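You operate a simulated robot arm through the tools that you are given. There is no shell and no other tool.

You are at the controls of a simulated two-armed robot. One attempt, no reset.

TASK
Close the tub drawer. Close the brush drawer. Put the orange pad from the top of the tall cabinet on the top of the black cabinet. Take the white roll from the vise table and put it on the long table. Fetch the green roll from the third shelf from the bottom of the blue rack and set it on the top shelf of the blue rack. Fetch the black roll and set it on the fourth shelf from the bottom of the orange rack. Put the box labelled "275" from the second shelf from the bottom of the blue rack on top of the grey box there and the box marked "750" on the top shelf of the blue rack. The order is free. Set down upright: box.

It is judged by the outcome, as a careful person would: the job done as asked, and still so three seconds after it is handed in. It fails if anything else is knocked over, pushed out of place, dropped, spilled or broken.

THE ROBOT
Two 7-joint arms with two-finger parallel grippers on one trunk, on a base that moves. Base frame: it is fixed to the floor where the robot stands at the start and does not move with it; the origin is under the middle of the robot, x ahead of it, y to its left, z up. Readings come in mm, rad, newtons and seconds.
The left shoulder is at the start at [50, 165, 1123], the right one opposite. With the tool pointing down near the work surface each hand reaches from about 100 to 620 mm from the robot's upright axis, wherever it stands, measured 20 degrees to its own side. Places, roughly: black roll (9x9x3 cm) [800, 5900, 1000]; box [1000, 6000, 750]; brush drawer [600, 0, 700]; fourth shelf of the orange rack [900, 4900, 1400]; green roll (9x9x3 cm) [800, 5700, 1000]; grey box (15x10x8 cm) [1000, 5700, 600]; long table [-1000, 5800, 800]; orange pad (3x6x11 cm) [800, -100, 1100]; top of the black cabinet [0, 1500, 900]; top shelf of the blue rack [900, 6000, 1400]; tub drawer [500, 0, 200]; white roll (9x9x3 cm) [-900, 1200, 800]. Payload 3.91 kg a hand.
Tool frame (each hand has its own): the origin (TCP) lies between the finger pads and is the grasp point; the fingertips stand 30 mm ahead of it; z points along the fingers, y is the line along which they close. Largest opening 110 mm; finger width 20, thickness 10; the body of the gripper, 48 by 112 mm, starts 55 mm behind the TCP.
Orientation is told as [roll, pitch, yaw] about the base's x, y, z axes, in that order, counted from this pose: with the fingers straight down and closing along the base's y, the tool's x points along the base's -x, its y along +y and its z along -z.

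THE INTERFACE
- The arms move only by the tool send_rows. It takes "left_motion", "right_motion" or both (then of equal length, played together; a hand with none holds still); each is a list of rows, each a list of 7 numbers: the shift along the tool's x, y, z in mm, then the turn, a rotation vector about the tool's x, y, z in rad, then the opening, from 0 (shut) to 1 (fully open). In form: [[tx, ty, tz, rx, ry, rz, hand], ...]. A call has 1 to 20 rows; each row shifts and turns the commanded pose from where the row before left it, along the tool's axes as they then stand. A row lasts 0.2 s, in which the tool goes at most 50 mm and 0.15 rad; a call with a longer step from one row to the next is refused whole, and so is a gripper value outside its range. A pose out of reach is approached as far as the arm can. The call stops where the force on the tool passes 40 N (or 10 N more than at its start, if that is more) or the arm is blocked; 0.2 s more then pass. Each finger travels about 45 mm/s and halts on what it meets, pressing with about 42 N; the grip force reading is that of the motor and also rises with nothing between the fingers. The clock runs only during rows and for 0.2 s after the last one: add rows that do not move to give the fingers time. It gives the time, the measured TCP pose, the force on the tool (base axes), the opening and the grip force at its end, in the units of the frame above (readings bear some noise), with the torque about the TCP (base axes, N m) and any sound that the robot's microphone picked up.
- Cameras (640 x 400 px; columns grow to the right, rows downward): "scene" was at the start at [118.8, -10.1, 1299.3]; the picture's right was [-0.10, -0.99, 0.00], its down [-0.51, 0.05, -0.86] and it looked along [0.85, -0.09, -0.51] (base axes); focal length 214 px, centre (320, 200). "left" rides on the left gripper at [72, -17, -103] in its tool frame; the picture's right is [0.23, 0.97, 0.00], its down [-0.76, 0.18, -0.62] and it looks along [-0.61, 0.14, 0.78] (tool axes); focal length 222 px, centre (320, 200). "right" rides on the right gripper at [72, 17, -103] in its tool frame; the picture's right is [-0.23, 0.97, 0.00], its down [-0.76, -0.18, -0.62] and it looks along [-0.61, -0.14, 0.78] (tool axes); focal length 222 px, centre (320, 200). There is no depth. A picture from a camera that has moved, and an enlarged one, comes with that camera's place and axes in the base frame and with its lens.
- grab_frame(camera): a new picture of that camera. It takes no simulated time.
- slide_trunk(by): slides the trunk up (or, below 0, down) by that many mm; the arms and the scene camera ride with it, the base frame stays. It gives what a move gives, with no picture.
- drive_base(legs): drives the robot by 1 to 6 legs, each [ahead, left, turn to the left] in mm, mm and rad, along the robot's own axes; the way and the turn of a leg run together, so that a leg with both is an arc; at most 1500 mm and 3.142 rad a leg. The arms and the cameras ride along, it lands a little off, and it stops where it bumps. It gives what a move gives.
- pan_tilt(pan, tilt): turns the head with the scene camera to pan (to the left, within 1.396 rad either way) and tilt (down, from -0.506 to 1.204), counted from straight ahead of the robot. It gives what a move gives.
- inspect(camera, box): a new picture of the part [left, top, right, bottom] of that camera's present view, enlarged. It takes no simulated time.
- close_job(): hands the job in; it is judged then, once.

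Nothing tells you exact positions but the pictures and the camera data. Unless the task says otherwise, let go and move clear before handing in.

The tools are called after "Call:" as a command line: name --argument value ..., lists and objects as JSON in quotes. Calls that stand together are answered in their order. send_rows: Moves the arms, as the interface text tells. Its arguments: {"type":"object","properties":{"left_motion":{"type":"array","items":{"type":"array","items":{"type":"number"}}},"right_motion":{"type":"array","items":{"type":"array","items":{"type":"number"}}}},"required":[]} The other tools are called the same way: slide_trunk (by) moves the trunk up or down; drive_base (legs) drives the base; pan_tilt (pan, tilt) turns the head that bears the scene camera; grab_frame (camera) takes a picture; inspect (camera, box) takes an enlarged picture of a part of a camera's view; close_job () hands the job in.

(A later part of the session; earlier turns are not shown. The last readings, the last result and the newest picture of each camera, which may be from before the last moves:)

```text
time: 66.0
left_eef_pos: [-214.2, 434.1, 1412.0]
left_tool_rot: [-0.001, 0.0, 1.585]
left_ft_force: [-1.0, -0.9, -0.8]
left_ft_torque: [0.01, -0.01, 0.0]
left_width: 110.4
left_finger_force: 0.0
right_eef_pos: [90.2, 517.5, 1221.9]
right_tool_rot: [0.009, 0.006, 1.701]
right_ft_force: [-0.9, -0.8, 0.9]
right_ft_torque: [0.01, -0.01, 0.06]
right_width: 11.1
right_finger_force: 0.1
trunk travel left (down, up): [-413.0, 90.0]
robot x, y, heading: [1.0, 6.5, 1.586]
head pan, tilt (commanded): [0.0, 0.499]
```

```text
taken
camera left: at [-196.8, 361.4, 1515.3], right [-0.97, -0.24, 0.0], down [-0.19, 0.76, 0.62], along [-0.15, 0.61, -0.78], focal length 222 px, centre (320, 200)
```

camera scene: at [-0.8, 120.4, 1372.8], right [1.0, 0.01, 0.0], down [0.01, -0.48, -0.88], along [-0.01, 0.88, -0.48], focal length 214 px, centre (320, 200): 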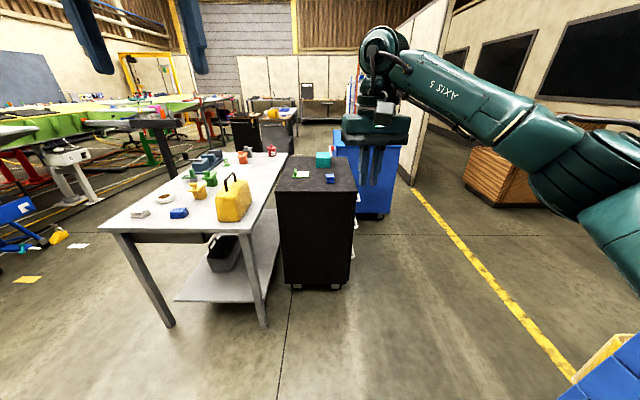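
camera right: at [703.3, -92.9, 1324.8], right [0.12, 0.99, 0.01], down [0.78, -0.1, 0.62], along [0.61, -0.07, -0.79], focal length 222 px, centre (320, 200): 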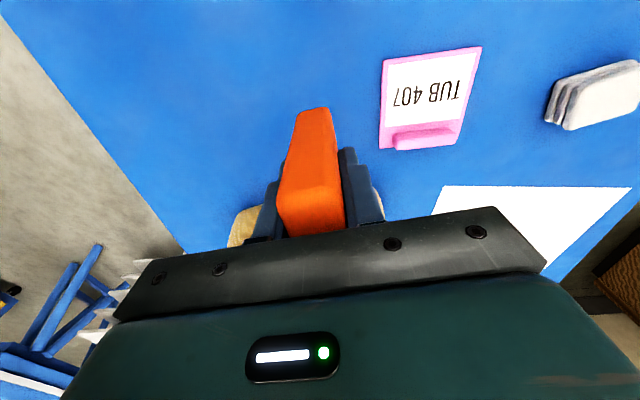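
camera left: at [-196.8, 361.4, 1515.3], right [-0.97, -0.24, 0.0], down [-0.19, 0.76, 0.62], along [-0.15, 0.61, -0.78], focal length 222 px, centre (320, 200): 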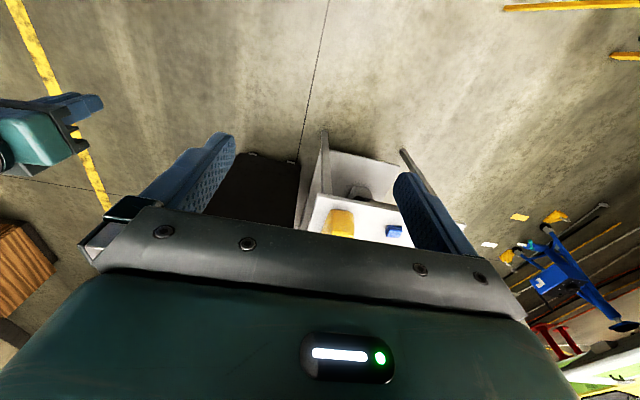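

The right gripper reads 11 mm with no force: the pad slipped out during the turn. I need to find it on the floor; looking around toward the arc I swept.

Call:
pan_tilt --pan -0.7 --tilt 0.8

Call:
grab_frame --camera "scene"

Call:
pan_tilt --pan -1.39 --tilt 0.8

Call:
grab_frame --camera "scene"

Call:
grab_frame --camera "right"

Call:
pan_tilt --pan 0.0 --tilt 0.95

Call:
grab_frame --camera "scene"

```text
time: 67.1
left_eef_pos: [-214.8, 433.3, 1412.2]
left_tool_rot: [-0.001, 0.0, 1.587]
left_ft_force: [0.3, 0.0, -0.4]
left_ft_torque: [-0.02, 0.01, 0.02]
left_width: 109.9
left_finger_force: 0.1
right_eef_pos: [90.4, 517.0, 1221.7]
right_tool_rot: [0.009, 0.004, 1.698]
right_ft_force: [0.2, -0.2, 0.0]
right_ft_torque: [0.02, 0.02, -0.02]
right_width: 11.0
right_finger_force: 0.0
trunk travel left (down, up): [-413.0, 90.0]
robot x, y, heading: [3.2, 0.8, 1.587]
head pan, tilt (commanded): [-0.7, 0.799]
```

```text
taken
camera scene: at [51.4, 91.9, 1346.9], right [0.77, -0.63, 0.0], down [-0.45, -0.56, -0.7], along [0.44, 0.54, -0.72], focal length 214 px, centre (320, 200)
```

scene: 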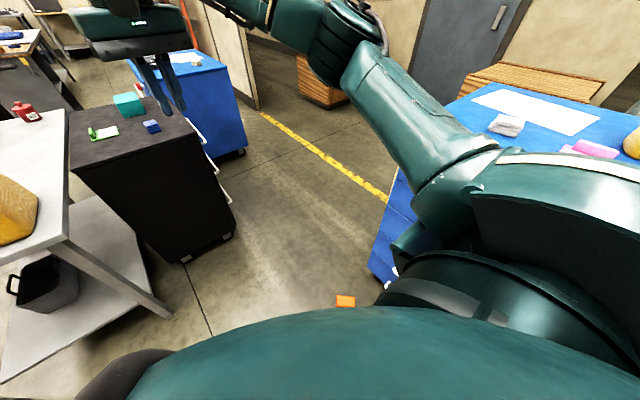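

```text
time: 68.1
left_eef_pos: [-214.6, 432.9, 1412.1]
left_tool_rot: [0.001, 0.0, 1.584]
left_ft_force: [0.5, 0.2, -1.2]
left_ft_torque: [0.02, 0.02, 0.01]
left_width: 109.8
left_finger_force: 0.0
right_eef_pos: [89.8, 518.1, 1221.8]
right_tool_rot: [0.008, 0.004, 1.701]
right_ft_force: [0.3, -0.6, 0.4]
right_ft_torque: [0.03, 0.01, -0.03]
right_width: 10.8
right_finger_force: 0.0
trunk travel left (down, up): [-413.0, 90.0]
robot x, y, heading: [0.8, 0.1, 1.589]
head pan, tilt (commanded): [-1.389, 0.799]
```

```text
taken
camera scene: at [79.5, 45.2, 1346.9], right [0.2, -0.98, 0.0], down [-0.7, -0.14, -0.7], along [0.68, 0.14, -0.72], focal length 214 px, centre (320, 200)
```

scene: 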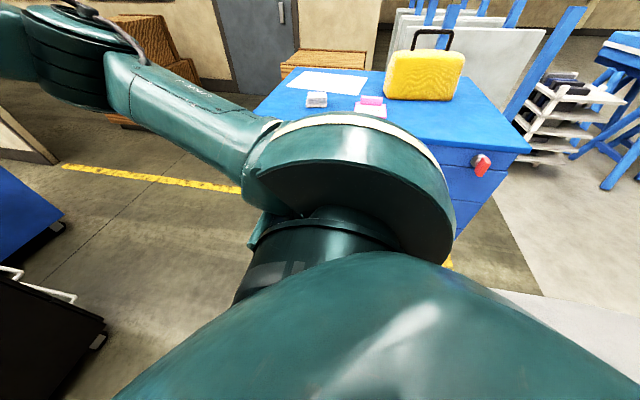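

```text
taken
camera right: at [83.1, 443.6, 1324.3], right [-0.99, 0.1, 0.01], down [0.08, 0.78, 0.62], along [0.06, 0.62, -0.79], focal length 222 px, centre (320, 200)
```

right: 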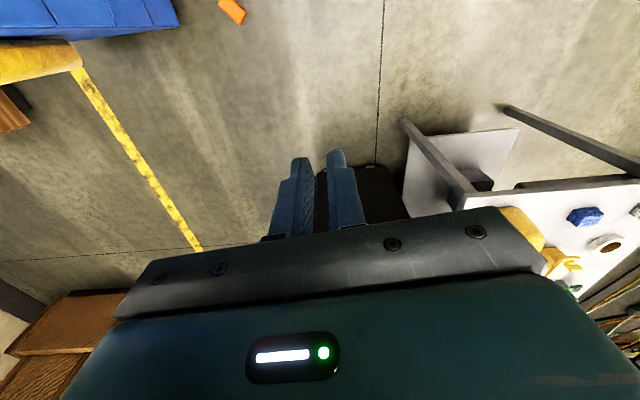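

```text
time: 69.7
left_eef_pos: [-215.1, 433.4, 1412.7]
left_tool_rot: [0.001, -0.001, 1.586]
left_ft_force: [0.4, 0.5, -0.8]
left_ft_torque: [0.03, 0.0, 0.01]
left_width: 109.8
left_finger_force: 0.1
right_eef_pos: [89.0, 518.4, 1221.4]
right_tool_rot: [0.009, 0.005, 1.7]
right_ft_force: [0.6, -0.7, 0.3]
right_ft_torque: [0.02, 0.01, -0.04]
right_width: 10.8
right_finger_force: 0.0
trunk travel left (down, up): [-413.0, 90.0]
robot x, y, heading: [1.0, 0.1, 1.58]
head pan, tilt (commanded): [0.0, 0.949]
```

```text
taken
camera scene: at [-0.6, 102.1, 1335.3], right [1.0, 0.01, 0.0], down [0.01, -0.81, -0.58], along [-0.01, 0.58, -0.81], focal length 214 px, centre (320, 200)
```

scene: 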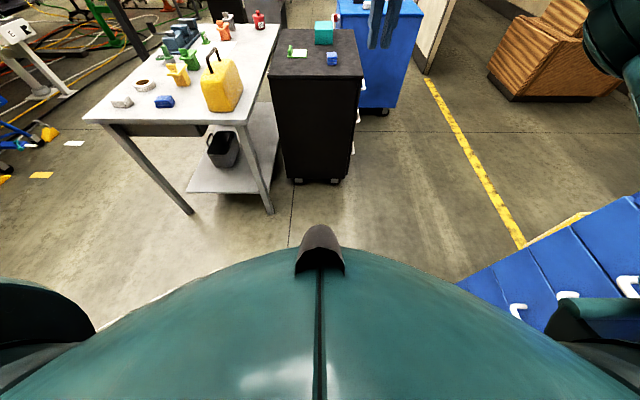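

The pad lies on the floor at about [458,353]. Let me zoom in to see how it lies.

Call:
inspect --camera "right" --box '[180, 0, 300, 75]'

Call:
pan_tilt --pan -0.75 --tilt 0.85

Call:
inspect --camera "scene" --box '[240, 230, 440, 355]'

```text
5.33 times, centred on (240, 38) of right
camera zoom: at [83.1, 443.5, 1324.3], right [-0.99, 0.1, 0.01], down [0.08, 0.78, 0.62], along [0.06, 0.62, -0.79], focal length 1185 px, centre (747, 1067)
```

zoom: 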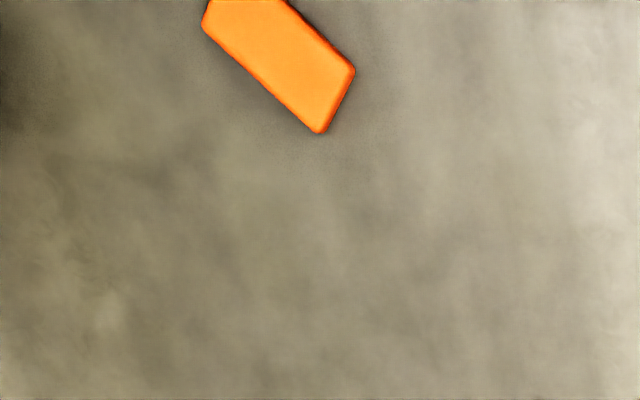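

```text
time: 70.8
left_eef_pos: [-213.8, 434.2, 1412.4]
left_tool_rot: [0.0, -0.002, 1.587]
left_ft_force: [-1.2, 0.6, -0.3]
left_ft_torque: [-0.01, -0.02, 0.03]
left_width: 109.9
left_finger_force: 0.1
right_eef_pos: [90.8, 518.0, 1221.6]
right_tool_rot: [0.008, 0.006, 1.698]
right_ft_force: [0.1, 0.0, -0.5]
right_ft_torque: [0.01, 0.01, 0.01]
right_width: 10.9
right_finger_force: 0.1
trunk travel left (down, up): [-413.0, 90.0]
robot x, y, heading: [1.3, -0.7, 1.583]
head pan, tilt (commanded): [-0.75, 0.85]
```

```text
3.20 times, centred on (340, 292) of scene
camera zoom: at [52.8, 87.4, 1342.8], right [0.74, -0.67, 0.0], down [-0.5, -0.56, -0.66], along [0.44, 0.49, -0.75], focal length 686 px, centre (256, -96)
```

zoom: 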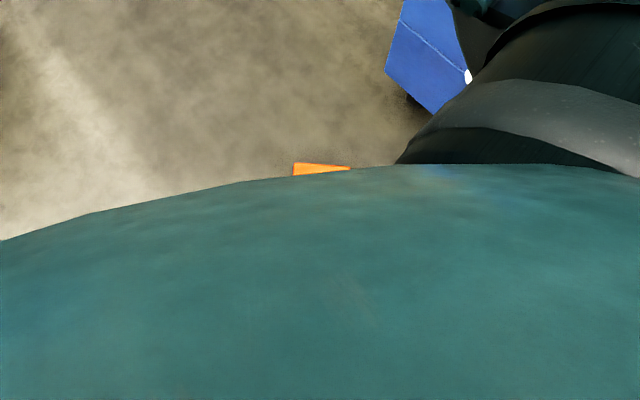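

The pad lies flat on the floor at ≈[457,357], long side along ~133°, 3 cm tall. I'll reposition so the right hand can pick it from the floor with its fingers closing across the short side: robot at about [95,268], heading 0.70.

Call:
drive_base --legs '[[266, -98, 0], [0, 0, -0.887]]'

Call:
grab_frame --camera "right"

```text
time: 75.1
left_eef_pos: [298.8, 708.7, 1412.4]
left_tool_rot: [0.0, 0.002, 0.689]
left_ft_force: [0.0, 0.0, 0.1]
left_ft_torque: [-0.01, 0.0, 0.01]
left_width: 110.0
left_finger_force: 0.0
right_eef_pos: [555.1, 522.6, 1221.6]
right_tool_rot: [0.01, 0.006, 0.799]
right_ft_force: [0.0, 0.8, 0.8]
right_ft_torque: [0.01, -0.04, 0.0]
right_width: 11.0
right_finger_force: 0.0
trunk travel left (down, up): [-413.0, 90.0]
robot x, y, heading: [90.9, 273.0, 0.686]
head pan, tilt (commanded): [-0.75, 0.85]
```

```text
taken
camera right: at [493.0, 481.2, 1324.3], right [-0.54, 0.84, 0.01], down [0.66, 0.42, 0.62], along [0.52, 0.34, -0.79], focal length 222 px, centre (320, 200)
```

right: 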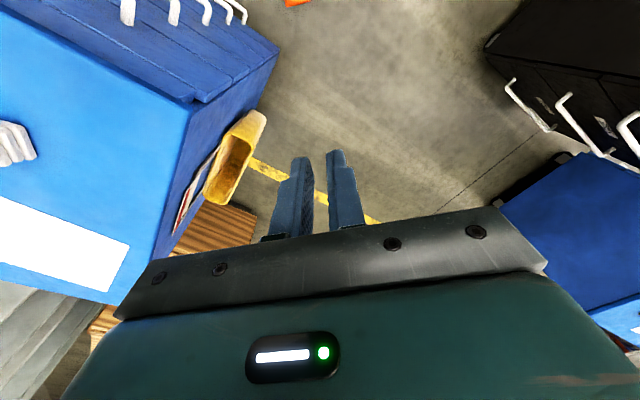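

The pad is now ≈336 mm ahead and 167 mm right of the robot. I open and turn the right hand by about +1.47 rad while it's high, then lower the trunk.

Call:
send_rows --right_motion '[[0, 0, 0, 0, 0, -0.147, 0.9], [0, 0, 0, 0, 0, -0.147, 0.9], [0, 0, 0, 0, 0, -0.147, 0.9], [0, 0, 0, 0, 0, -0.147, 0.9], [0, 0, 0, 0, 0, -0.147, 0.9], [0, 0, 0, 0, 0, -0.147, 0.9], [0, 0, 0, 0, 0, -0.147, 0.9], [0, 0, 0, 0, 0, -0.147, 0.9], [0, 0, 0, 0, 0, -0.147, 0.9], [0, 0, 0, 0, 0, -0.147, 0.9]]'

Call:
slide_trunk --by -400

Call:
grab_frame --camera "right"

Call:
grab_frame --camera "scene"

```text
time: 77.3
left_eef_pos: [299.4, 710.1, 1412.1]
left_tool_rot: [-0.002, -0.001, 0.687]
left_ft_force: [-0.4, 0.2, -0.4]
left_ft_torque: [0.03, -0.04, 0.0]
left_width: 110.3
left_finger_force: 0.1
right_eef_pos: [372.0, 448.3, 1183.8]
right_tool_rot: [0.004, -0.008, 2.267]
right_ft_force: [-0.6, 0.2, 0.5]
right_ft_torque: [0.02, 0.01, 0.01]
right_width: 99.1
right_finger_force: 0.1
right hand out of reach, approached as far as the arm can: row 5, 6, 7, 8, 9, 10
trunk travel left (down, up): [-413.0, 90.0]
robot x, y, heading: [96.8, 269.7, 0.687]
head pan, tilt (commanded): [-0.75, 0.85]
```

```text
time: 81.1
left_eef_pos: [299.2, 708.4, 1013.0]
left_tool_rot: [0.0, -0.001, 0.685]
left_ft_force: [0.2, 0.1, -0.1]
left_ft_torque: [-0.01, -0.01, 0.03]
left_width: 109.8
left_finger_force: 0.0
right_eef_pos: [372.8, 449.5, 782.9]
right_tool_rot: [0.005, -0.007, 2.268]
right_ft_force: [-0.1, -0.9, -0.3]
right_ft_torque: [0.03, 0.02, -0.02]
right_width: 99.1
right_finger_force: 0.0
trunk travel left (down, up): [-13.0, 490.0]
robot x, y, heading: [95.5, 267.4, 0.685]
head pan, tilt (commanded): [-0.75, 0.85]
```

```text
taken
camera right: at [406.8, 381.1, 884.5], right [-0.89, -0.45, 0.01], down [-0.35, 0.7, 0.63], along [-0.29, 0.56, -0.78], focal length 222 px, centre (320, 200)
```

right: 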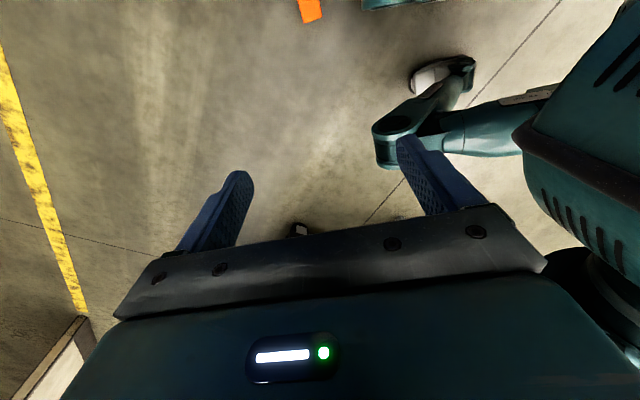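

```text
taken
camera scene: at [195.3, 283.5, 942.8], right [-0.06, -1.0, 0.0], down [-0.75, 0.05, -0.66], along [0.66, -0.04, -0.75], focal length 214 px, centre (320, 200)
```

scene: 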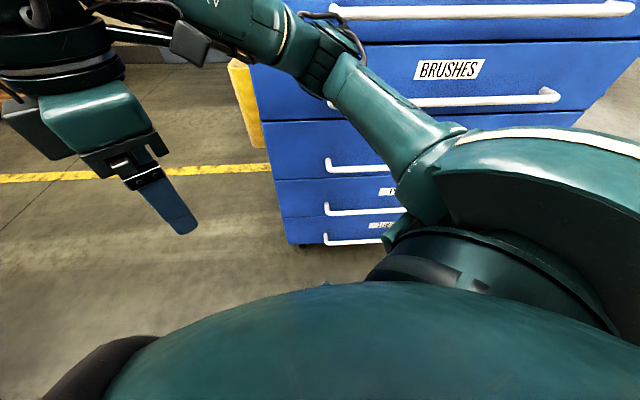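

I can see the base's caster outriggers now, left of the hand's work area. I move the right hand over the pad and descend partway.

Call:
send_rows --right_motion '[[31, -1.3, 20, 0, 0, 0, 0.9], [31, -1.3, 20, 0, 0, 0, 0.9], [31, -1.3, 20, 0, 0, 0, 0.9], [31, -1.3, 20, 0, 0, 0, 0.9], [0, 0, 45, 0, 0, 0, 0.9], [0, 0, 45, 0, 0, 0, 0.9], [0, 0, 45, 0, 0, 0, 0.9], [0, 0, 45, 0, 0, 0, 0.9], [0, 0, 45, 0, 0, 0, 0.9], [0, 0, 45, 0, 0, 0, 0.9]]'

Call:
grab_frame --camera "right"

```text
time: 82.5
left_eef_pos: [266.7, 714.5, 1016.7]
left_tool_rot: [-0.025, -0.023, 0.691]
left_ft_force: [-1.3, 1.3, -1.0]
left_ft_torque: [-0.08, -0.02, -0.02]
left_width: 110.0
left_finger_force: 0.0
right_eef_pos: [376.2, 369.6, 735.4]
right_tool_rot: [-0.198, 0.008, 2.324]
right_ft_force: [0.3, 0.1, -0.2]
right_ft_torque: [0.01, 0.01, -0.01]
right_width: 99.1
right_finger_force: 0.0
right hand out of reach, approached as far as the arm can: row 1, 2, 3, 4, 5, 6
trunk travel left (down, up): [-13.0, 490.0]
robot x, y, heading: [87.7, 268.5, 0.691]
head pan, tilt (commanded): [-0.75, 0.85]
stopped in row 6 (right hand): the arm was blocked; the commanded pose is now the measured one
```

```text
taken
camera right: at [398.1, 291.3, 833.6], right [-0.85, -0.49, -0.19], down [-0.49, 0.59, 0.64], along [-0.2, 0.64, -0.74], focal length 222 px, centre (320, 200)
```

right: 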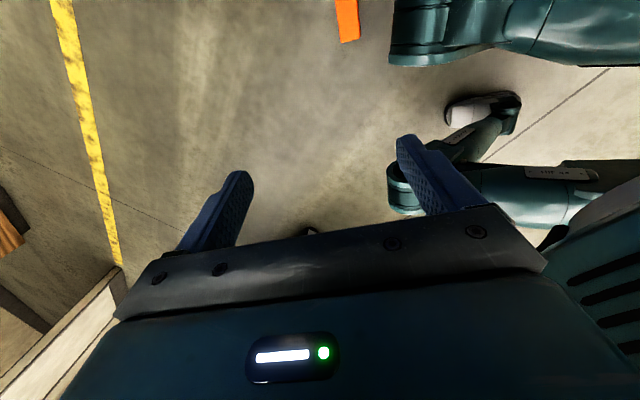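

That yaw is outside the right arm's comfortable range (the arm blocked itself). I'll back the right hand out to its natural orientation and instead use the left hand, with the robot placed so its relative yaw is ~0.

Call:
send_rows --right_motion '[[-20, 0, -20, -0.1, 0, 0, 0.9], [-30, 0, -20, -0.1, 0, 0, 0.9], [-30, 0, -20, 0, 0, 0.14, 0.5], [-20, 0, -20, 0, 0, 0.14, 0.5], [0, 0, 0, 0, 0, 0.14, 0.3], [0, 0, 0, 0, 0, 0.14, 0.3], [0, 0, 0, 0, 0, 0.14, 0], [0, 0, 0, 0, 0, 0.14, 0], [0, 0, 0, 0, 0, 0.14, 0], [0, 0, 0, 0, 0, 0.14, 0], [0, 0, 0, 0, 0, 0.14, 0], [0, 0, 0, 0, 0, 0.14, 0], [0, 0, 0, 0, 0, 0.14, 0]]'

Call:
grab_frame --camera "right"

Call:
grab_frame --camera "left"

```text
time: 85.3
left_eef_pos: [294.6, 709.5, 1013.1]
left_tool_rot: [0.0, 0.001, 0.692]
left_ft_force: [0.2, 0.6, -0.4]
left_ft_torque: [-0.02, -0.01, 0.01]
left_width: 110.0
left_finger_force: 0.2
right_eef_pos: [328.8, 437.2, 800.1]
right_tool_rot: [0.018, 0.05, 0.772]
right_ft_force: [-0.1, 0.9, 0.1]
right_ft_torque: [0.0, -0.01, 0.01]
right_width: 0.1
right_finger_force: 38.0
trunk travel left (down, up): [-13.0, 490.0]
robot x, y, heading: [95.1, 276.7, 0.694]
head pan, tilt (commanded): [-0.75, 0.85]
```

```text
taken
camera right: at [270.6, 400.6, 907.0], right [-0.52, 0.86, 0.01], down [0.7, 0.42, 0.58], along [0.49, 0.3, -0.81], focal length 222 px, centre (320, 200)
```

right: 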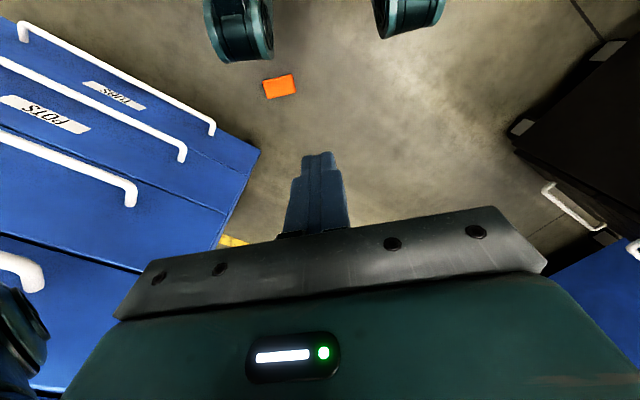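

```text
taken
camera left: at [249.5, 651.6, 1115.3], right [-0.8, 0.6, 0.0], down [0.47, 0.62, 0.62], along [0.38, 0.5, -0.78], focal length 222 px, centre (320, 200)
```

left: 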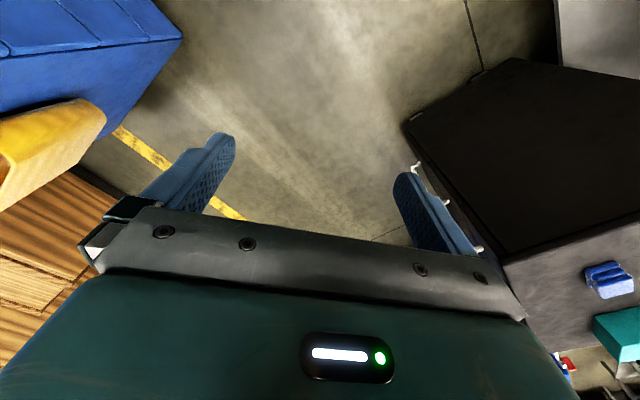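

Now both the pad and the base's front cylinders (tip ≈216 mm ahead) are visible. I'll shift the base and turn to heading -0.873 so the pad comes to ≈[300, 285] in the robot's frame, for the left hand.

Call:
drive_base --legs '[[44, 129, 0], [0, 0, -0.8], [0, 0, -0.767]]'

Call:
grab_frame --camera "left"

Call:
grab_frame --camera "right"

```text
time: 91.2
left_eef_pos: [481.5, 198.0, 1012.4]
left_tool_rot: [0.001, -0.001, -0.88]
left_ft_force: [0.0, 0.2, -0.1]
left_ft_torque: [-0.01, 0.0, 0.0]
left_width: 110.2
left_finger_force: 0.1
right_eef_pos: [207.2, 164.0, 801.3]
right_tool_rot: [0.019, 0.052, -0.798]
right_ft_force: [0.1, 0.5, -0.3]
right_ft_torque: [0.0, -0.01, -0.01]
right_width: 0.0
right_finger_force: 37.1
trunk travel left (down, up): [-13.0, 490.0]
robot x, y, heading: [40.9, 399.5, -0.88]
head pan, tilt (commanded): [-0.75, 0.85]
```

```text
taken
camera left: at [422.3, 243.3, 1115.3], right [0.61, 0.8, 0.0], down [0.62, -0.47, 0.62], along [0.5, -0.38, -0.78], focal length 222 px, centre (320, 200)
```

left: 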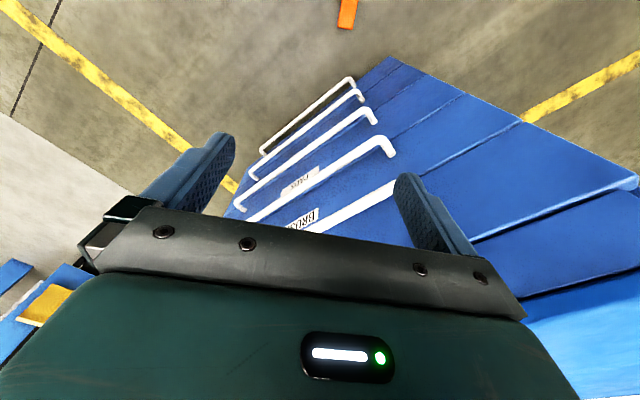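

```text
taken
camera right: at [172.0, 221.5, 907.0], right [0.86, 0.52, 0.01], down [0.42, -0.7, 0.58], along [0.3, -0.49, -0.81], focal length 222 px, centre (320, 200)
```

right: 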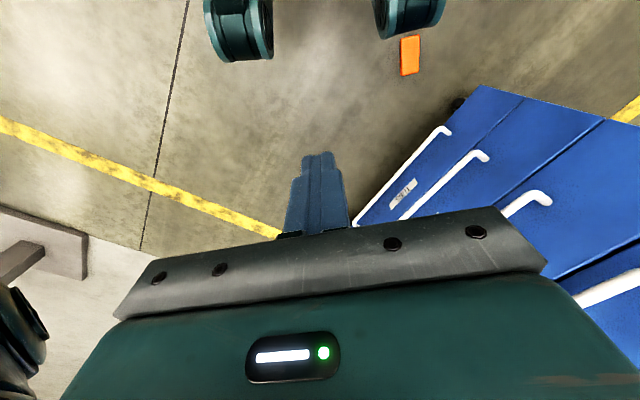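

The pad is now ≈[298,290] in the robot's frame with its long side along the robot's forward direction — good for the left hand. Moving the left hand over it and descending in stages.

Call:
send_rows --left_motion '[[34.6, 19.7, 0, 0, 0, 0, 0.9], [34.6, 19.7, 0, 0, 0, 0, 0.9], [34.6, 19.7, 0, 0, 0, 0, 0.9], [34.6, 19.7, 0, 0, 0, 0, 0.9], [0, 0, 45, 0, 0, 0, 0.9], [0, 0, 45, 0, 0, 0, 0.9], [0, 0, 45, 0, 0, 0, 0.9], [0, 0, 45, 0, 0, 0, 0.9], [0, 0, 45, 0, 0, 0, 0.9], [0, 0, 45, 0, 0, 0, 0.9], [0, 0, 45, 0, 0, 0, 0.9], [0, 0, 45, 0, 0, 0, 0.9], [0, 0, 45, 0, 0, 0, 0.9], [0, 0, 45, 0, 0, 0, 0.9]]'

Call:
grab_frame --camera "left"

Call:
grab_frame --camera "right"

```text
time: 94.2
left_eef_pos: [455.3, 322.7, 535.0]
left_tool_rot: [0.0, -0.003, -0.882]
left_ft_force: [-0.5, 0.8, -0.6]
left_ft_torque: [-0.03, 0.01, 0.0]
left_width: 99.1
left_finger_force: 0.1
left hand out of reach, approached as far as the arm can: row 3, 4
right_eef_pos: [208.4, 163.8, 801.8]
right_tool_rot: [0.021, 0.05, -0.796]
right_ft_force: [-0.4, -0.4, -0.2]
right_ft_torque: [-0.01, -0.03, -0.02]
right_width: 0.0
right_finger_force: 37.3
trunk travel left (down, up): [-13.0, 490.0]
robot x, y, heading: [46.9, 398.1, -0.879]
head pan, tilt (commanded): [-0.75, 0.85]
```

```text
taken
camera left: at [396.1, 368.0, 636.8], right [0.61, 0.8, 0.0], down [0.62, -0.47, 0.62], along [0.5, -0.38, -0.78], focal length 222 px, centre (320, 200)
```

left: 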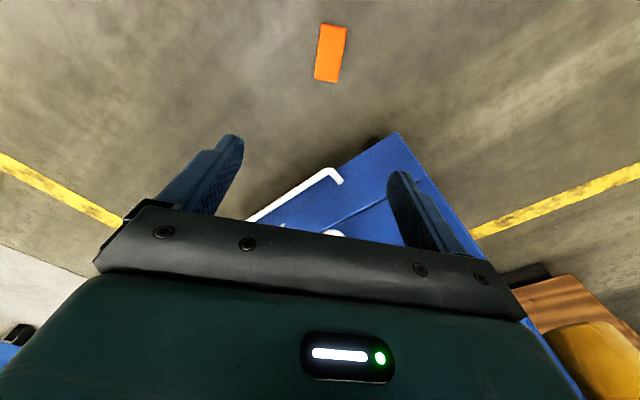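

```text
taken
camera right: at [172.0, 221.5, 907.0], right [0.86, 0.52, 0.01], down [0.42, -0.7, 0.58], along [0.3, -0.49, -0.81], focal length 222 px, centre (320, 200)
```

right: 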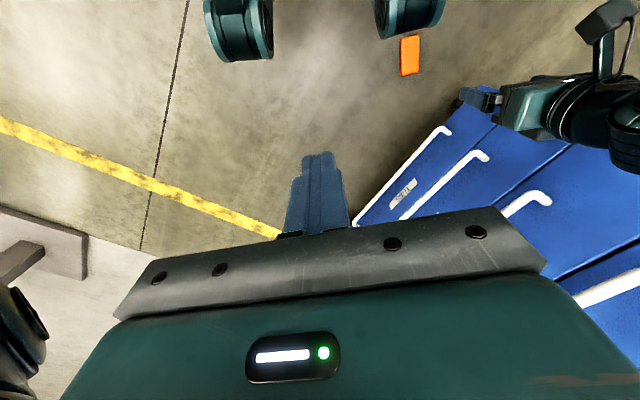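

Pad centre refined to ≈[457,350], long axis ≈ -45.5°. Adjusting the left hand and descending to z≈150.

Call:
send_rows --left_motion '[[10, 9.4, 0, 0, 0, -0.045, 0.9], [10, 9.4, 0, 0, 0, -0.045, 0.9], [0, 0, 45, 0, 0, 0, 0.9], [0, 0, 45, 0, 0, 0, 0.9], [0, 0, 45, 0, 0, 0, 0.9], [0, 0, 45, 0, 0, 0, 0.9], [0, 0, 45, 0, 0, 0, 0.9], [0, 0, 45, 0, 0, 0, 0.9], [0, 0, 45, 0, 0, 0, 0.9], [0, 0, 45, 0, 0, 0, 0.9]]'

Call:
grab_frame --camera "left"

Call:
grab_frame --camera "right"

```text
time: 96.4
left_eef_pos: [456.3, 348.3, 172.6]
left_tool_rot: [0.0, -0.001, -0.79]
left_ft_force: [-0.1, 0.7, -0.4]
left_ft_torque: [-0.02, 0.01, 0.02]
left_width: 98.9
left_finger_force: 0.1
right_eef_pos: [208.1, 164.0, 800.9]
right_tool_rot: [0.018, 0.05, -0.798]
right_ft_force: [0.2, 0.3, 1.4]
right_ft_torque: [0.01, 0.01, 0.0]
right_width: 0.1
right_finger_force: 37.1
trunk travel left (down, up): [-13.0, 490.0]
robot x, y, heading: [46.4, 402.4, -0.881]
head pan, tilt (commanded): [-0.75, 0.85]
```

```text
taken
camera left: at [392.4, 388.7, 275.6], right [0.53, 0.85, 0.0], down [0.66, -0.42, 0.62], along [0.53, -0.33, -0.78], focal length 222 px, centre (320, 200)
```

left: 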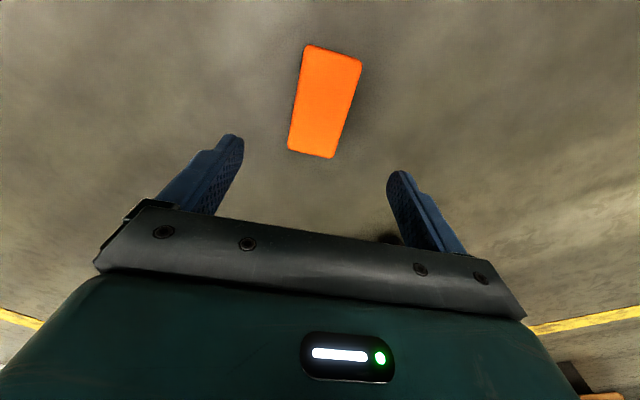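

```text
taken
camera right: at [172.0, 221.5, 907.0], right [0.86, 0.52, 0.01], down [0.42, -0.7, 0.58], along [0.3, -0.49, -0.81], focal length 222 px, centre (320, 200)
```

right: 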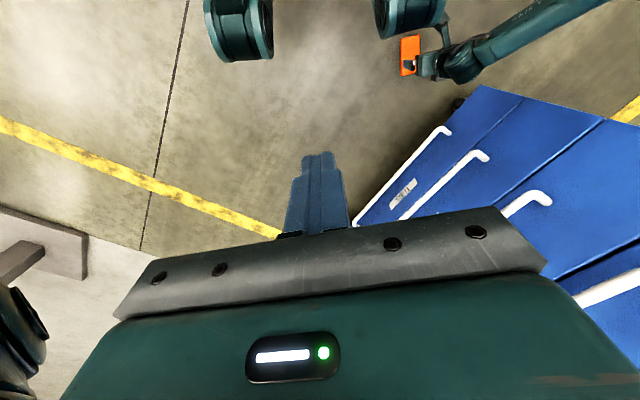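

Centre of the pad ≈[456,351], and the hand is within 3 mm and aligned. Descending to the floor-grasp height (TCP z≈36).

Call:
send_rows --left_motion '[[2.3, 2.3, 30, 0, 0, 0, 0.9], [0, 0, 30, 0, 0, 0, 0.9], [0, 0, 30, 0, 0, 0, 0.9], [0, 0, 25, 0, 0, 0, 0.9], [0, 0, 15, 0, 0, 0, 0.9], [0, 0, 6, 0, 0, 0, 0.9]]'

Call:
grab_frame --camera "left"

```text
time: 97.8
left_eef_pos: [447.2, 355.8, 46.1]
left_tool_rot: [0.001, -0.001, -0.79]
left_ft_force: [0.2, -1.4, 0.5]
left_ft_torque: [-0.01, -0.03, 0.02]
left_width: 98.8
left_finger_force: 0.1
left hand out of reach, approached as far as the arm can: row 5, 6
right_eef_pos: [208.3, 165.0, 800.4]
right_tool_rot: [0.019, 0.05, -0.798]
right_ft_force: [0.0, 0.2, 0.0]
right_ft_torque: [0.02, 0.01, 0.01]
right_width: 0.0
right_finger_force: 37.9
trunk travel left (down, up): [-13.0, 490.0]
robot x, y, heading: [42.4, 398.2, -0.884]
head pan, tilt (commanded): [-0.75, 0.85]
```

```text
taken
camera left: at [384.6, 395.7, 148.8], right [0.53, 0.85, 0.0], down [0.66, -0.42, 0.62], along [0.53, -0.33, -0.78], focal length 222 px, centre (320, 200)
```

left: 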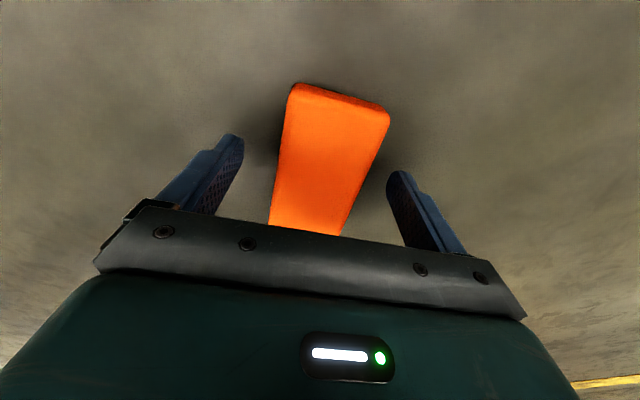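

The arm is at its reach limit (z=46). Lowering the trunk the last 12 mm and nudging the base 10 mm ahead centres the hand on the pad.

Call:
slide_trunk --by -11

Call:
drive_base --legs '[[12, 0, 0]]'

Call:
grab_frame --camera "left"

```text
time: 98.4
left_eef_pos: [449.2, 355.8, 35.8]
left_tool_rot: [-0.001, 0.0, -0.792]
left_ft_force: [0.2, -0.7, -0.1]
left_ft_torque: [0.0, -0.02, 0.02]
left_width: 99.0
left_finger_force: 0.0
right_eef_pos: [209.2, 163.2, 789.2]
right_tool_rot: [0.018, 0.051, -0.797]
right_ft_force: [0.1, 0.0, -0.3]
right_ft_torque: [-0.02, 0.0, 0.0]
right_width: 0.0
right_finger_force: 37.6
trunk travel left (down, up): [-2.0, 501.0]
robot x, y, heading: [42.5, 401.8, -0.882]
head pan, tilt (commanded): [-0.75, 0.85]
```

```text
time: 99.2
left_eef_pos: [455.5, 347.4, 35.9]
left_tool_rot: [0.0, -0.001, -0.791]
left_ft_force: [-0.4, 0.5, 0.5]
left_ft_torque: [0.01, 0.01, 0.0]
left_width: 99.1
left_finger_force: 0.0
right_eef_pos: [215.9, 155.6, 790.3]
right_tool_rot: [0.019, 0.05, -0.799]
right_ft_force: [0.1, 0.5, 0.5]
right_ft_torque: [-0.02, -0.01, 0.0]
right_width: 0.0
right_finger_force: 37.1
trunk travel left (down, up): [-2.0, 501.0]
robot x, y, heading: [54.9, 394.2, -0.883]
head pan, tilt (commanded): [-0.75, 0.85]
```

```text
taken
camera left: at [392.3, 386.8, 137.9], right [0.53, 0.85, 0.0], down [0.66, -0.42, 0.62], along [0.53, -0.33, -0.78], focal length 222 px, centre (320, 200)
```

left: 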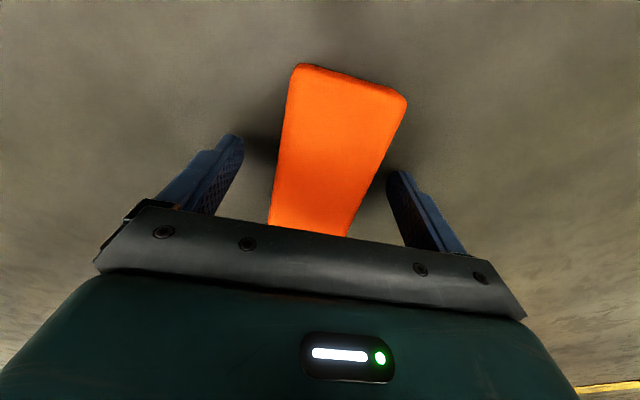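

The fingers are around the pad at the right height. Closing.

Call:
send_rows --left_motion '[[0, 0, 0, 0, 0, 0, 0.7], [0, 0, 0, 0, 0, 0, 0.5], [0, 0, 0, 0, 0, 0, 0.2], [0, 0, 0, 0, 0, 0, 0.2], [0, 0, 0, 0, 0, 0, 0.2]]'

Call:
grab_frame --camera "left"

```text
time: 100.4
left_eef_pos: [455.4, 347.5, 34.3]
left_tool_rot: [0.001, -0.001, -0.79]
left_ft_force: [0.9, 1.5, 1.2]
left_ft_torque: [0.08, -0.09, 0.02]
left_width: 59.1
left_finger_force: 41.5
right_eef_pos: [215.8, 154.5, 788.7]
right_tool_rot: [0.019, 0.052, -0.797]
right_ft_force: [-0.3, 0.4, 0.8]
right_ft_torque: [0.03, 0.03, 0.0]
right_width: 0.0
right_finger_force: 37.7
trunk travel left (down, up): [-2.0, 501.0]
robot x, y, heading: [48.7, 389.1, -0.884]
head pan, tilt (commanded): [-0.75, 0.85]
```

```text
taken
camera left: at [392.6, 387.0, 138.0], right [0.53, 0.85, 0.0], down [0.66, -0.42, 0.62], along [0.53, -0.33, -0.78], focal length 222 px, centre (320, 200)
```

left: 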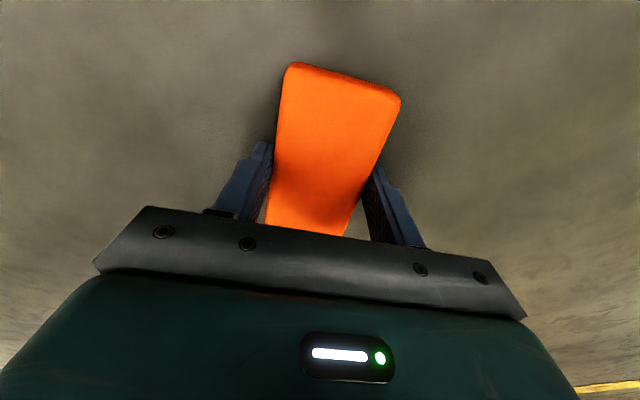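

Gripped at 59 mm with 41 N. Lifting with the trunk.

Call:
slide_trunk --by 150

Call:
grab_frame --camera "left"

```text
time: 102.1
left_eef_pos: [455.4, 347.6, 185.2]
left_tool_rot: [0.001, 0.0, -0.791]
left_ft_force: [0.1, -0.8, -1.6]
left_ft_torque: [-0.02, -0.01, 0.02]
left_width: 59.0
left_finger_force: 41.7
right_eef_pos: [216.1, 154.1, 939.7]
right_tool_rot: [0.019, 0.05, -0.797]
right_ft_force: [-0.2, 0.1, 0.0]
right_ft_torque: [0.02, 0.02, 0.01]
right_width: 0.0
right_finger_force: 37.5
trunk travel left (down, up): [-152.0, 351.0]
robot x, y, heading: [51.1, 391.7, -0.882]
head pan, tilt (commanded): [-0.75, 0.85]
```

```text
taken
camera left: at [392.4, 386.9, 287.8], right [0.53, 0.85, 0.0], down [0.66, -0.42, 0.62], along [0.53, -0.33, -0.78], focal length 222 px, centre (320, 200)
```

left: 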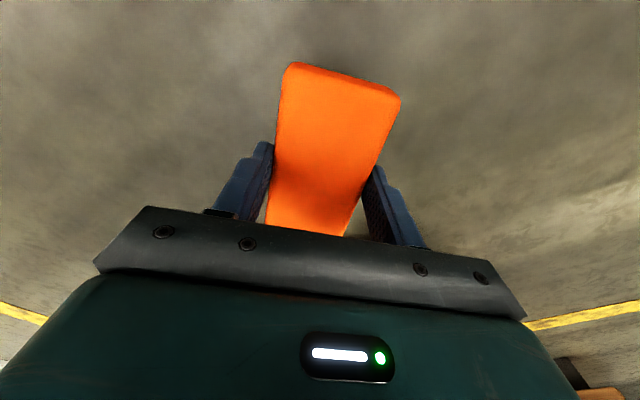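

The pad is held firmly. Raising further by trunk, then the arm, in gentle steps.

Call:
slide_trunk --by 340

Call:
send_rows --left_motion '[[0, 0, -20, 0, 0, 0, 0.2], [0, 0, -30, 0, 0, 0, 0.2], [0, 0, -30, 0, 0, 0, 0.2], [0, 0, -30, 0, 0, 0, 0.2], [0, 0, -30, 0, 0, 0, 0.2], [0, 0, -30, 0, 0, 0, 0.2], [0, 0, -30, 0, 0, 0, 0.2], [0, 0, -30, 0, 0, 0, 0.2], [0, 0, -30, 0, 0, 0, 0.2], [0, 0, -30, 0, 0, 0, 0.2], [0, 0, -30, 0, 0, 0, 0.2], [0, 0, -30, 0, 0, 0, 0.2], [0, 0, -30, 0, 0, 0, 0.2], [0, 0, -30, 0, 0, 0, 0.2], [0, 0, -30, 0, 0, 0, 0.2], [0, 0, -30, 0, 0, 0, 0.2], [0, 0, -30, 0, 0, 0, 0.2], [0, 0, -30, 0, 0, 0, 0.2], [0, 0, -20, 0, 0, 0, 0.2], [0, 0, -10, 0, 0, 0, 0.2]]'

Call:
grab_frame --camera "left"

```text
time: 105.5
left_eef_pos: [454.8, 347.6, 524.3]
left_tool_rot: [-0.001, 0.001, -0.792]
left_ft_force: [0.5, 0.2, 0.1]
left_ft_torque: [-0.02, 0.01, 0.0]
left_width: 58.9
left_finger_force: 41.8
right_eef_pos: [217.0, 154.8, 1279.8]
right_tool_rot: [0.019, 0.051, -0.798]
right_ft_force: [-0.9, -0.2, -0.5]
right_ft_torque: [0.0, 0.02, 0.0]
right_width: 0.0
right_finger_force: 37.4
trunk travel left (down, up): [-492.0, 11.0]
robot x, y, heading: [50.1, 389.3, -0.882]
head pan, tilt (commanded): [-0.75, 0.85]
```

```text
time: 109.7
left_eef_pos: [454.7, 346.8, 1084.6]
left_tool_rot: [-0.001, 0.001, -0.79]
left_ft_force: [0.4, 0.1, -1.2]
left_ft_torque: [-0.02, 0.01, 0.02]
left_width: 58.9
left_finger_force: 41.7
right_eef_pos: [216.1, 155.6, 1280.1]
right_tool_rot: [0.018, 0.05, -0.798]
right_ft_force: [-0.5, 0.5, 0.4]
right_ft_torque: [-0.04, 0.0, 0.01]
right_width: 0.0
right_finger_force: 37.8
trunk travel left (down, up): [-492.0, 11.0]
robot x, y, heading: [52.8, 392.4, -0.881]
head pan, tilt (commanded): [-0.75, 0.85]
```

```text
taken
camera left: at [391.9, 386.8, 1187.8], right [0.53, 0.85, 0.0], down [0.66, -0.42, 0.62], along [0.53, -0.33, -0.78], focal length 222 px, centre (320, 200)
```

left: 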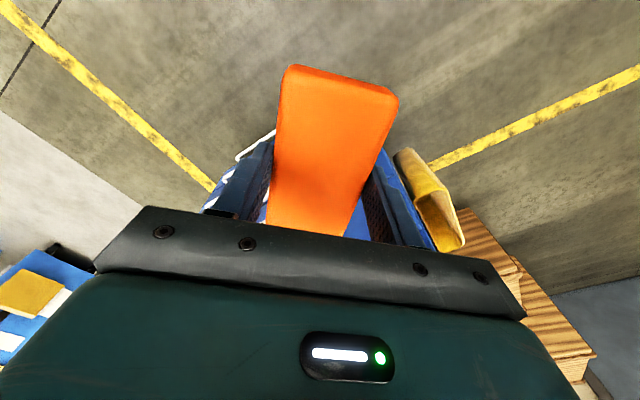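

The pad is at z≈1085 in the left hand. I turn the base left in small steps, checking the grip each time.

Call:
drive_base --legs '[[0, 0, 0.25]]'

Call:
grab_frame --camera "left"

```text
time: 110.9
left_eef_pos: [454.1, 447.6, 1083.6]
left_tool_rot: [0.0, 0.0, -0.541]
left_ft_force: [0.5, 0.0, -0.1]
left_ft_torque: [-0.03, 0.0, 0.01]
left_width: 59.2
left_finger_force: 41.8
right_eef_pos: [269.0, 201.9, 1278.7]
right_tool_rot: [0.019, 0.051, -0.549]
right_ft_force: [-0.6, 0.0, -0.8]
right_ft_torque: [-0.03, -0.03, 0.04]
right_width: 0.0
right_finger_force: 37.4
trunk travel left (down, up): [-492.0, 11.0]
robot x, y, heading: [49.8, 394.0, -0.634]
head pan, tilt (commanded): [-0.75, 0.85]
```

```text
taken
camera left: at [382.8, 471.1, 1187.3], right [0.31, 0.95, 0.0], down [0.74, -0.24, 0.62], along [0.59, -0.19, -0.78], focal length 222 px, centre (320, 200)
```

left: 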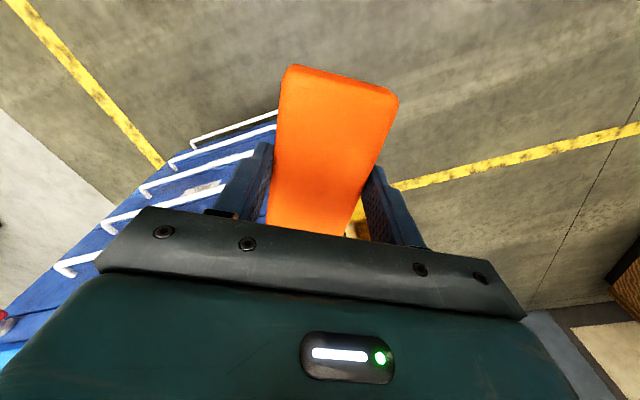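

Grip unchanged. Continuing in small steps.

Call:
drive_base --legs '[[0, 0, 0.35]]'

Call:
drive_base --legs '[[0, 0, 0.35]]'

Call:
drive_base --legs '[[0, 0, 0.35]]'

Call:
grab_frame --camera "left"

```text
time: 112.4
left_eef_pos: [410.6, 582.6, 1085.4]
left_tool_rot: [0.001, 0.0, -0.193]
left_ft_force: [0.8, 0.3, -0.8]
left_ft_torque: [-0.03, 0.0, 0.06]
left_width: 59.0
left_finger_force: 41.8
right_eef_pos: [320.8, 290.7, 1281.0]
right_tool_rot: [0.019, 0.049, -0.199]
right_ft_force: [-0.1, 0.2, 0.6]
right_ft_torque: [0.0, -0.03, 0.0]
right_width: 0.1
right_finger_force: 37.6
trunk travel left (down, up): [-492.0, 11.0]
robot x, y, heading: [46.8, 390.4, -0.278]
head pan, tilt (commanded): [-0.75, 0.85]
```

```text
time: 113.9
left_eef_pos: [322.6, 693.6, 1085.1]
left_tool_rot: [0.001, 0.0, 0.159]
left_ft_force: [0.0, 0.1, -1.1]
left_ft_torque: [0.0, 0.0, 0.0]
left_width: 59.0
left_finger_force: 42.2
right_eef_pos: [338.1, 388.4, 1278.3]
right_tool_rot: [0.018, 0.05, 0.152]
right_ft_force: [0.6, -1.0, -0.1]
right_ft_torque: [0.01, -0.05, 0.01]
right_width: 0.0
right_finger_force: 37.8
trunk travel left (down, up): [-492.0, 11.0]
robot x, y, heading: [50.1, 391.4, 0.068]
head pan, tilt (commanded): [-0.75, 0.85]
```

```text
time: 115.4
left_eef_pos: [202.2, 769.1, 1084.8]
left_tool_rot: [0.001, 0.0, 0.507]
left_ft_force: [1.0, 0.5, -1.2]
left_ft_torque: [-0.04, 0.04, 0.0]
left_width: 59.0
left_finger_force: 42.0
right_eef_pos: [323.0, 488.2, 1280.0]
right_tool_rot: [0.019, 0.05, 0.501]
right_ft_force: [-0.6, 0.5, -0.2]
right_ft_torque: [-0.01, -0.01, 0.01]
right_width: 0.0
right_finger_force: 38.0
trunk travel left (down, up): [-492.0, 11.0]
robot x, y, heading: [48.9, 394.1, 0.419]
head pan, tilt (commanded): [-0.75, 0.85]
```

```text
taken
camera left: at [147.2, 719.6, 1187.3], right [-0.67, 0.74, 0.0], down [0.58, 0.53, 0.62], along [0.46, 0.42, -0.78], focal length 222 px, centre (320, 200)
```

left: 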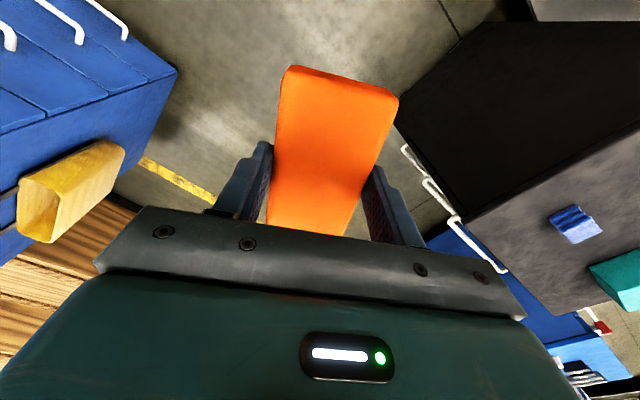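

Call:
drive_base --legs '[[0, 0, 0.38]]'

Call:
drive_base --legs '[[0, 0, 0.38]]'

Call:
drive_base --legs '[[0, 0, 0.38]]'

Call:
pan_tilt --pan 0.0 --tilt 0.55

Call:
grab_frame --camera "scene"

Call:
grab_frame --camera "left"

```text
time: 116.9
left_eef_pos: [51.1, 798.7, 1084.3]
left_tool_rot: [-0.001, -0.001, 0.887]
left_ft_force: [0.3, -0.1, -1.3]
left_ft_torque: [-0.01, 0.0, 0.01]
left_width: 58.8
left_finger_force: 41.7
right_eef_pos: [268.9, 581.3, 1280.7]
right_tool_rot: [0.019, 0.051, 0.883]
right_ft_force: [-0.1, 0.3, 0.1]
right_ft_torque: [0.03, 0.01, 0.01]
right_width: 0.1
right_finger_force: 37.8
trunk travel left (down, up): [-492.0, 11.0]
robot x, y, heading: [53.0, 394.1, 0.793]
head pan, tilt (commanded): [-0.75, 0.85]
```

```text
time: 118.5
left_eef_pos: [-98.4, 771.5, 1084.7]
left_tool_rot: [0.0, 0.0, 1.262]
left_ft_force: [-0.6, -0.3, -0.7]
left_ft_torque: [0.0, 0.0, -0.01]
left_width: 58.9
left_finger_force: 42.1
right_eef_pos: [183.8, 648.1, 1280.0]
right_tool_rot: [0.019, 0.05, 1.256]
right_ft_force: [-0.2, -0.3, -0.8]
right_ft_torque: [0.01, -0.01, 0.0]
right_width: 0.1
right_finger_force: 37.5
trunk travel left (down, up): [-492.0, 11.0]
robot x, y, heading: [51.2, 393.3, 1.169]
head pan, tilt (commanded): [-0.75, 0.85]
```

```text
time: 120.0
left_eef_pos: [-226.4, 689.2, 1083.9]
left_tool_rot: [0.002, 0.0, 1.636]
left_ft_force: [-0.3, -0.2, -0.8]
left_ft_torque: [0.0, -0.01, 0.01]
left_width: 59.1
left_finger_force: 42.0
right_eef_pos: [81.0, 679.6, 1279.4]
right_tool_rot: [0.021, 0.05, 1.632]
right_ft_force: [-1.1, 0.3, 1.2]
right_ft_torque: [-0.03, 0.01, -0.01]
right_width: 0.3
right_finger_force: 37.5
trunk travel left (down, up): [-492.0, 11.0]
robot x, y, heading: [50.7, 389.9, 1.545]
head pan, tilt (commanded): [-0.75, 0.85]
```

```text
time: 121.1
left_eef_pos: [-225.5, 690.9, 1084.3]
left_tool_rot: [0.0, 0.0, 1.636]
left_ft_force: [-0.4, 1.0, -0.3]
left_ft_torque: [0.0, 0.0, 0.02]
left_width: 58.9
left_finger_force: 42.4
right_eef_pos: [80.0, 678.8, 1280.4]
right_tool_rot: [0.02, 0.05, 1.632]
right_ft_force: [0.1, 0.4, 0.2]
right_ft_torque: [0.02, -0.02, -0.04]
right_width: 0.0
right_finger_force: 37.2
trunk travel left (down, up): [-492.0, 11.0]
robot x, y, heading: [50.9, 390.8, 1.545]
head pan, tilt (commanded): [0.0, 0.55]
```

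```text
taken
camera scene: at [53.3, 510.2, 1447.2], right [1.0, -0.02, 0.0], down [-0.01, -0.52, -0.85], along [0.02, 0.85, -0.52], focal length 214 px, centre (320, 200)
```

scene: 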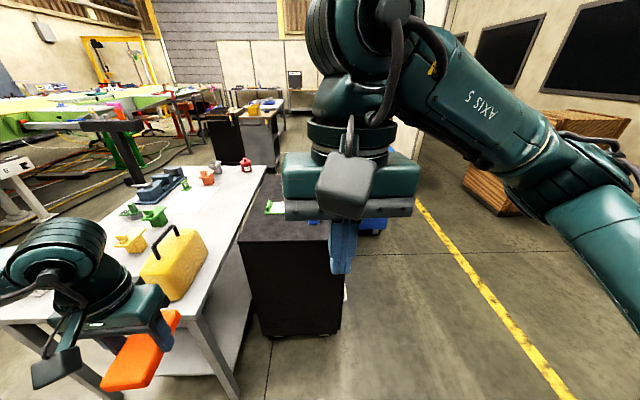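

```text
taken
camera left: at [-204.4, 619.3, 1187.4], right [-0.96, -0.29, 0.0], down [-0.23, 0.75, 0.62], along [-0.18, 0.6, -0.78], focal length 222 px, centre (320, 200)
```

left: 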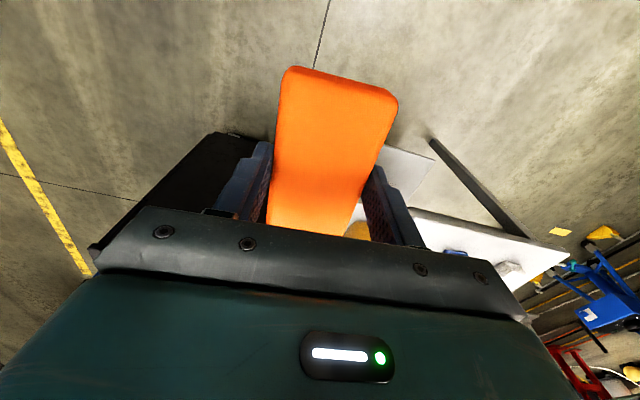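

Turned and the pad is still held. The right arm blocks the view, so I move it to the right side and look at the black cabinet's top.

Call:
send_rows --right_motion '[[0, -40, 0, 0, 0, 0, 0], [0, -45, 0, 0, 0, 0, 0], [0, -45, 0, 0, 0, 0, 0], [0, -45, 0, 0, 0, 0, 0], [0, -45, 0, 0, 0, 0, 0], [0, -45, 0, 0, 0, 0, 0]]'

Call:
grab_frame --camera "scene"

```text
time: 122.5
left_eef_pos: [-225.1, 689.8, 1084.1]
left_tool_rot: [-0.001, 0.0, 1.638]
left_ft_force: [0.6, -0.6, -1.1]
left_ft_torque: [0.01, 0.03, 0.01]
left_width: 59.3
left_finger_force: 42.2
right_eef_pos: [346.4, 691.7, 1275.0]
right_tool_rot: [0.022, 0.049, 1.631]
right_ft_force: [0.4, -0.3, -0.5]
right_ft_torque: [0.02, 0.05, 0.01]
right_width: 0.0
right_finger_force: 37.9
trunk travel left (down, up): [-492.0, 11.0]
robot x, y, heading: [48.9, 392.8, 1.546]
head pan, tilt (commanded): [0.0, 0.55]
```

```text
taken
camera scene: at [54.1, 509.5, 1447.3], right [1.0, -0.02, 0.0], down [-0.01, -0.52, -0.85], along [0.02, 0.85, -0.52], focal length 214 px, centre (320, 200)
```

scene: 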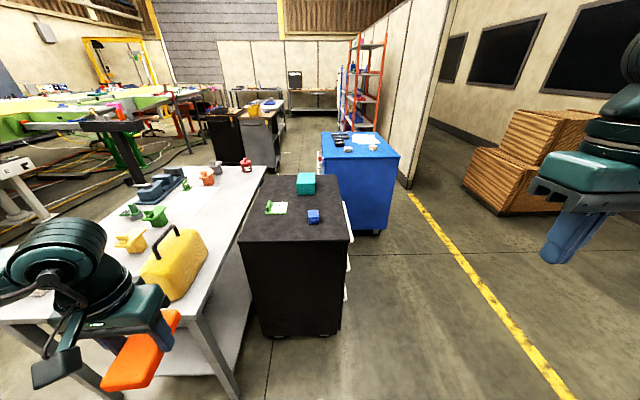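

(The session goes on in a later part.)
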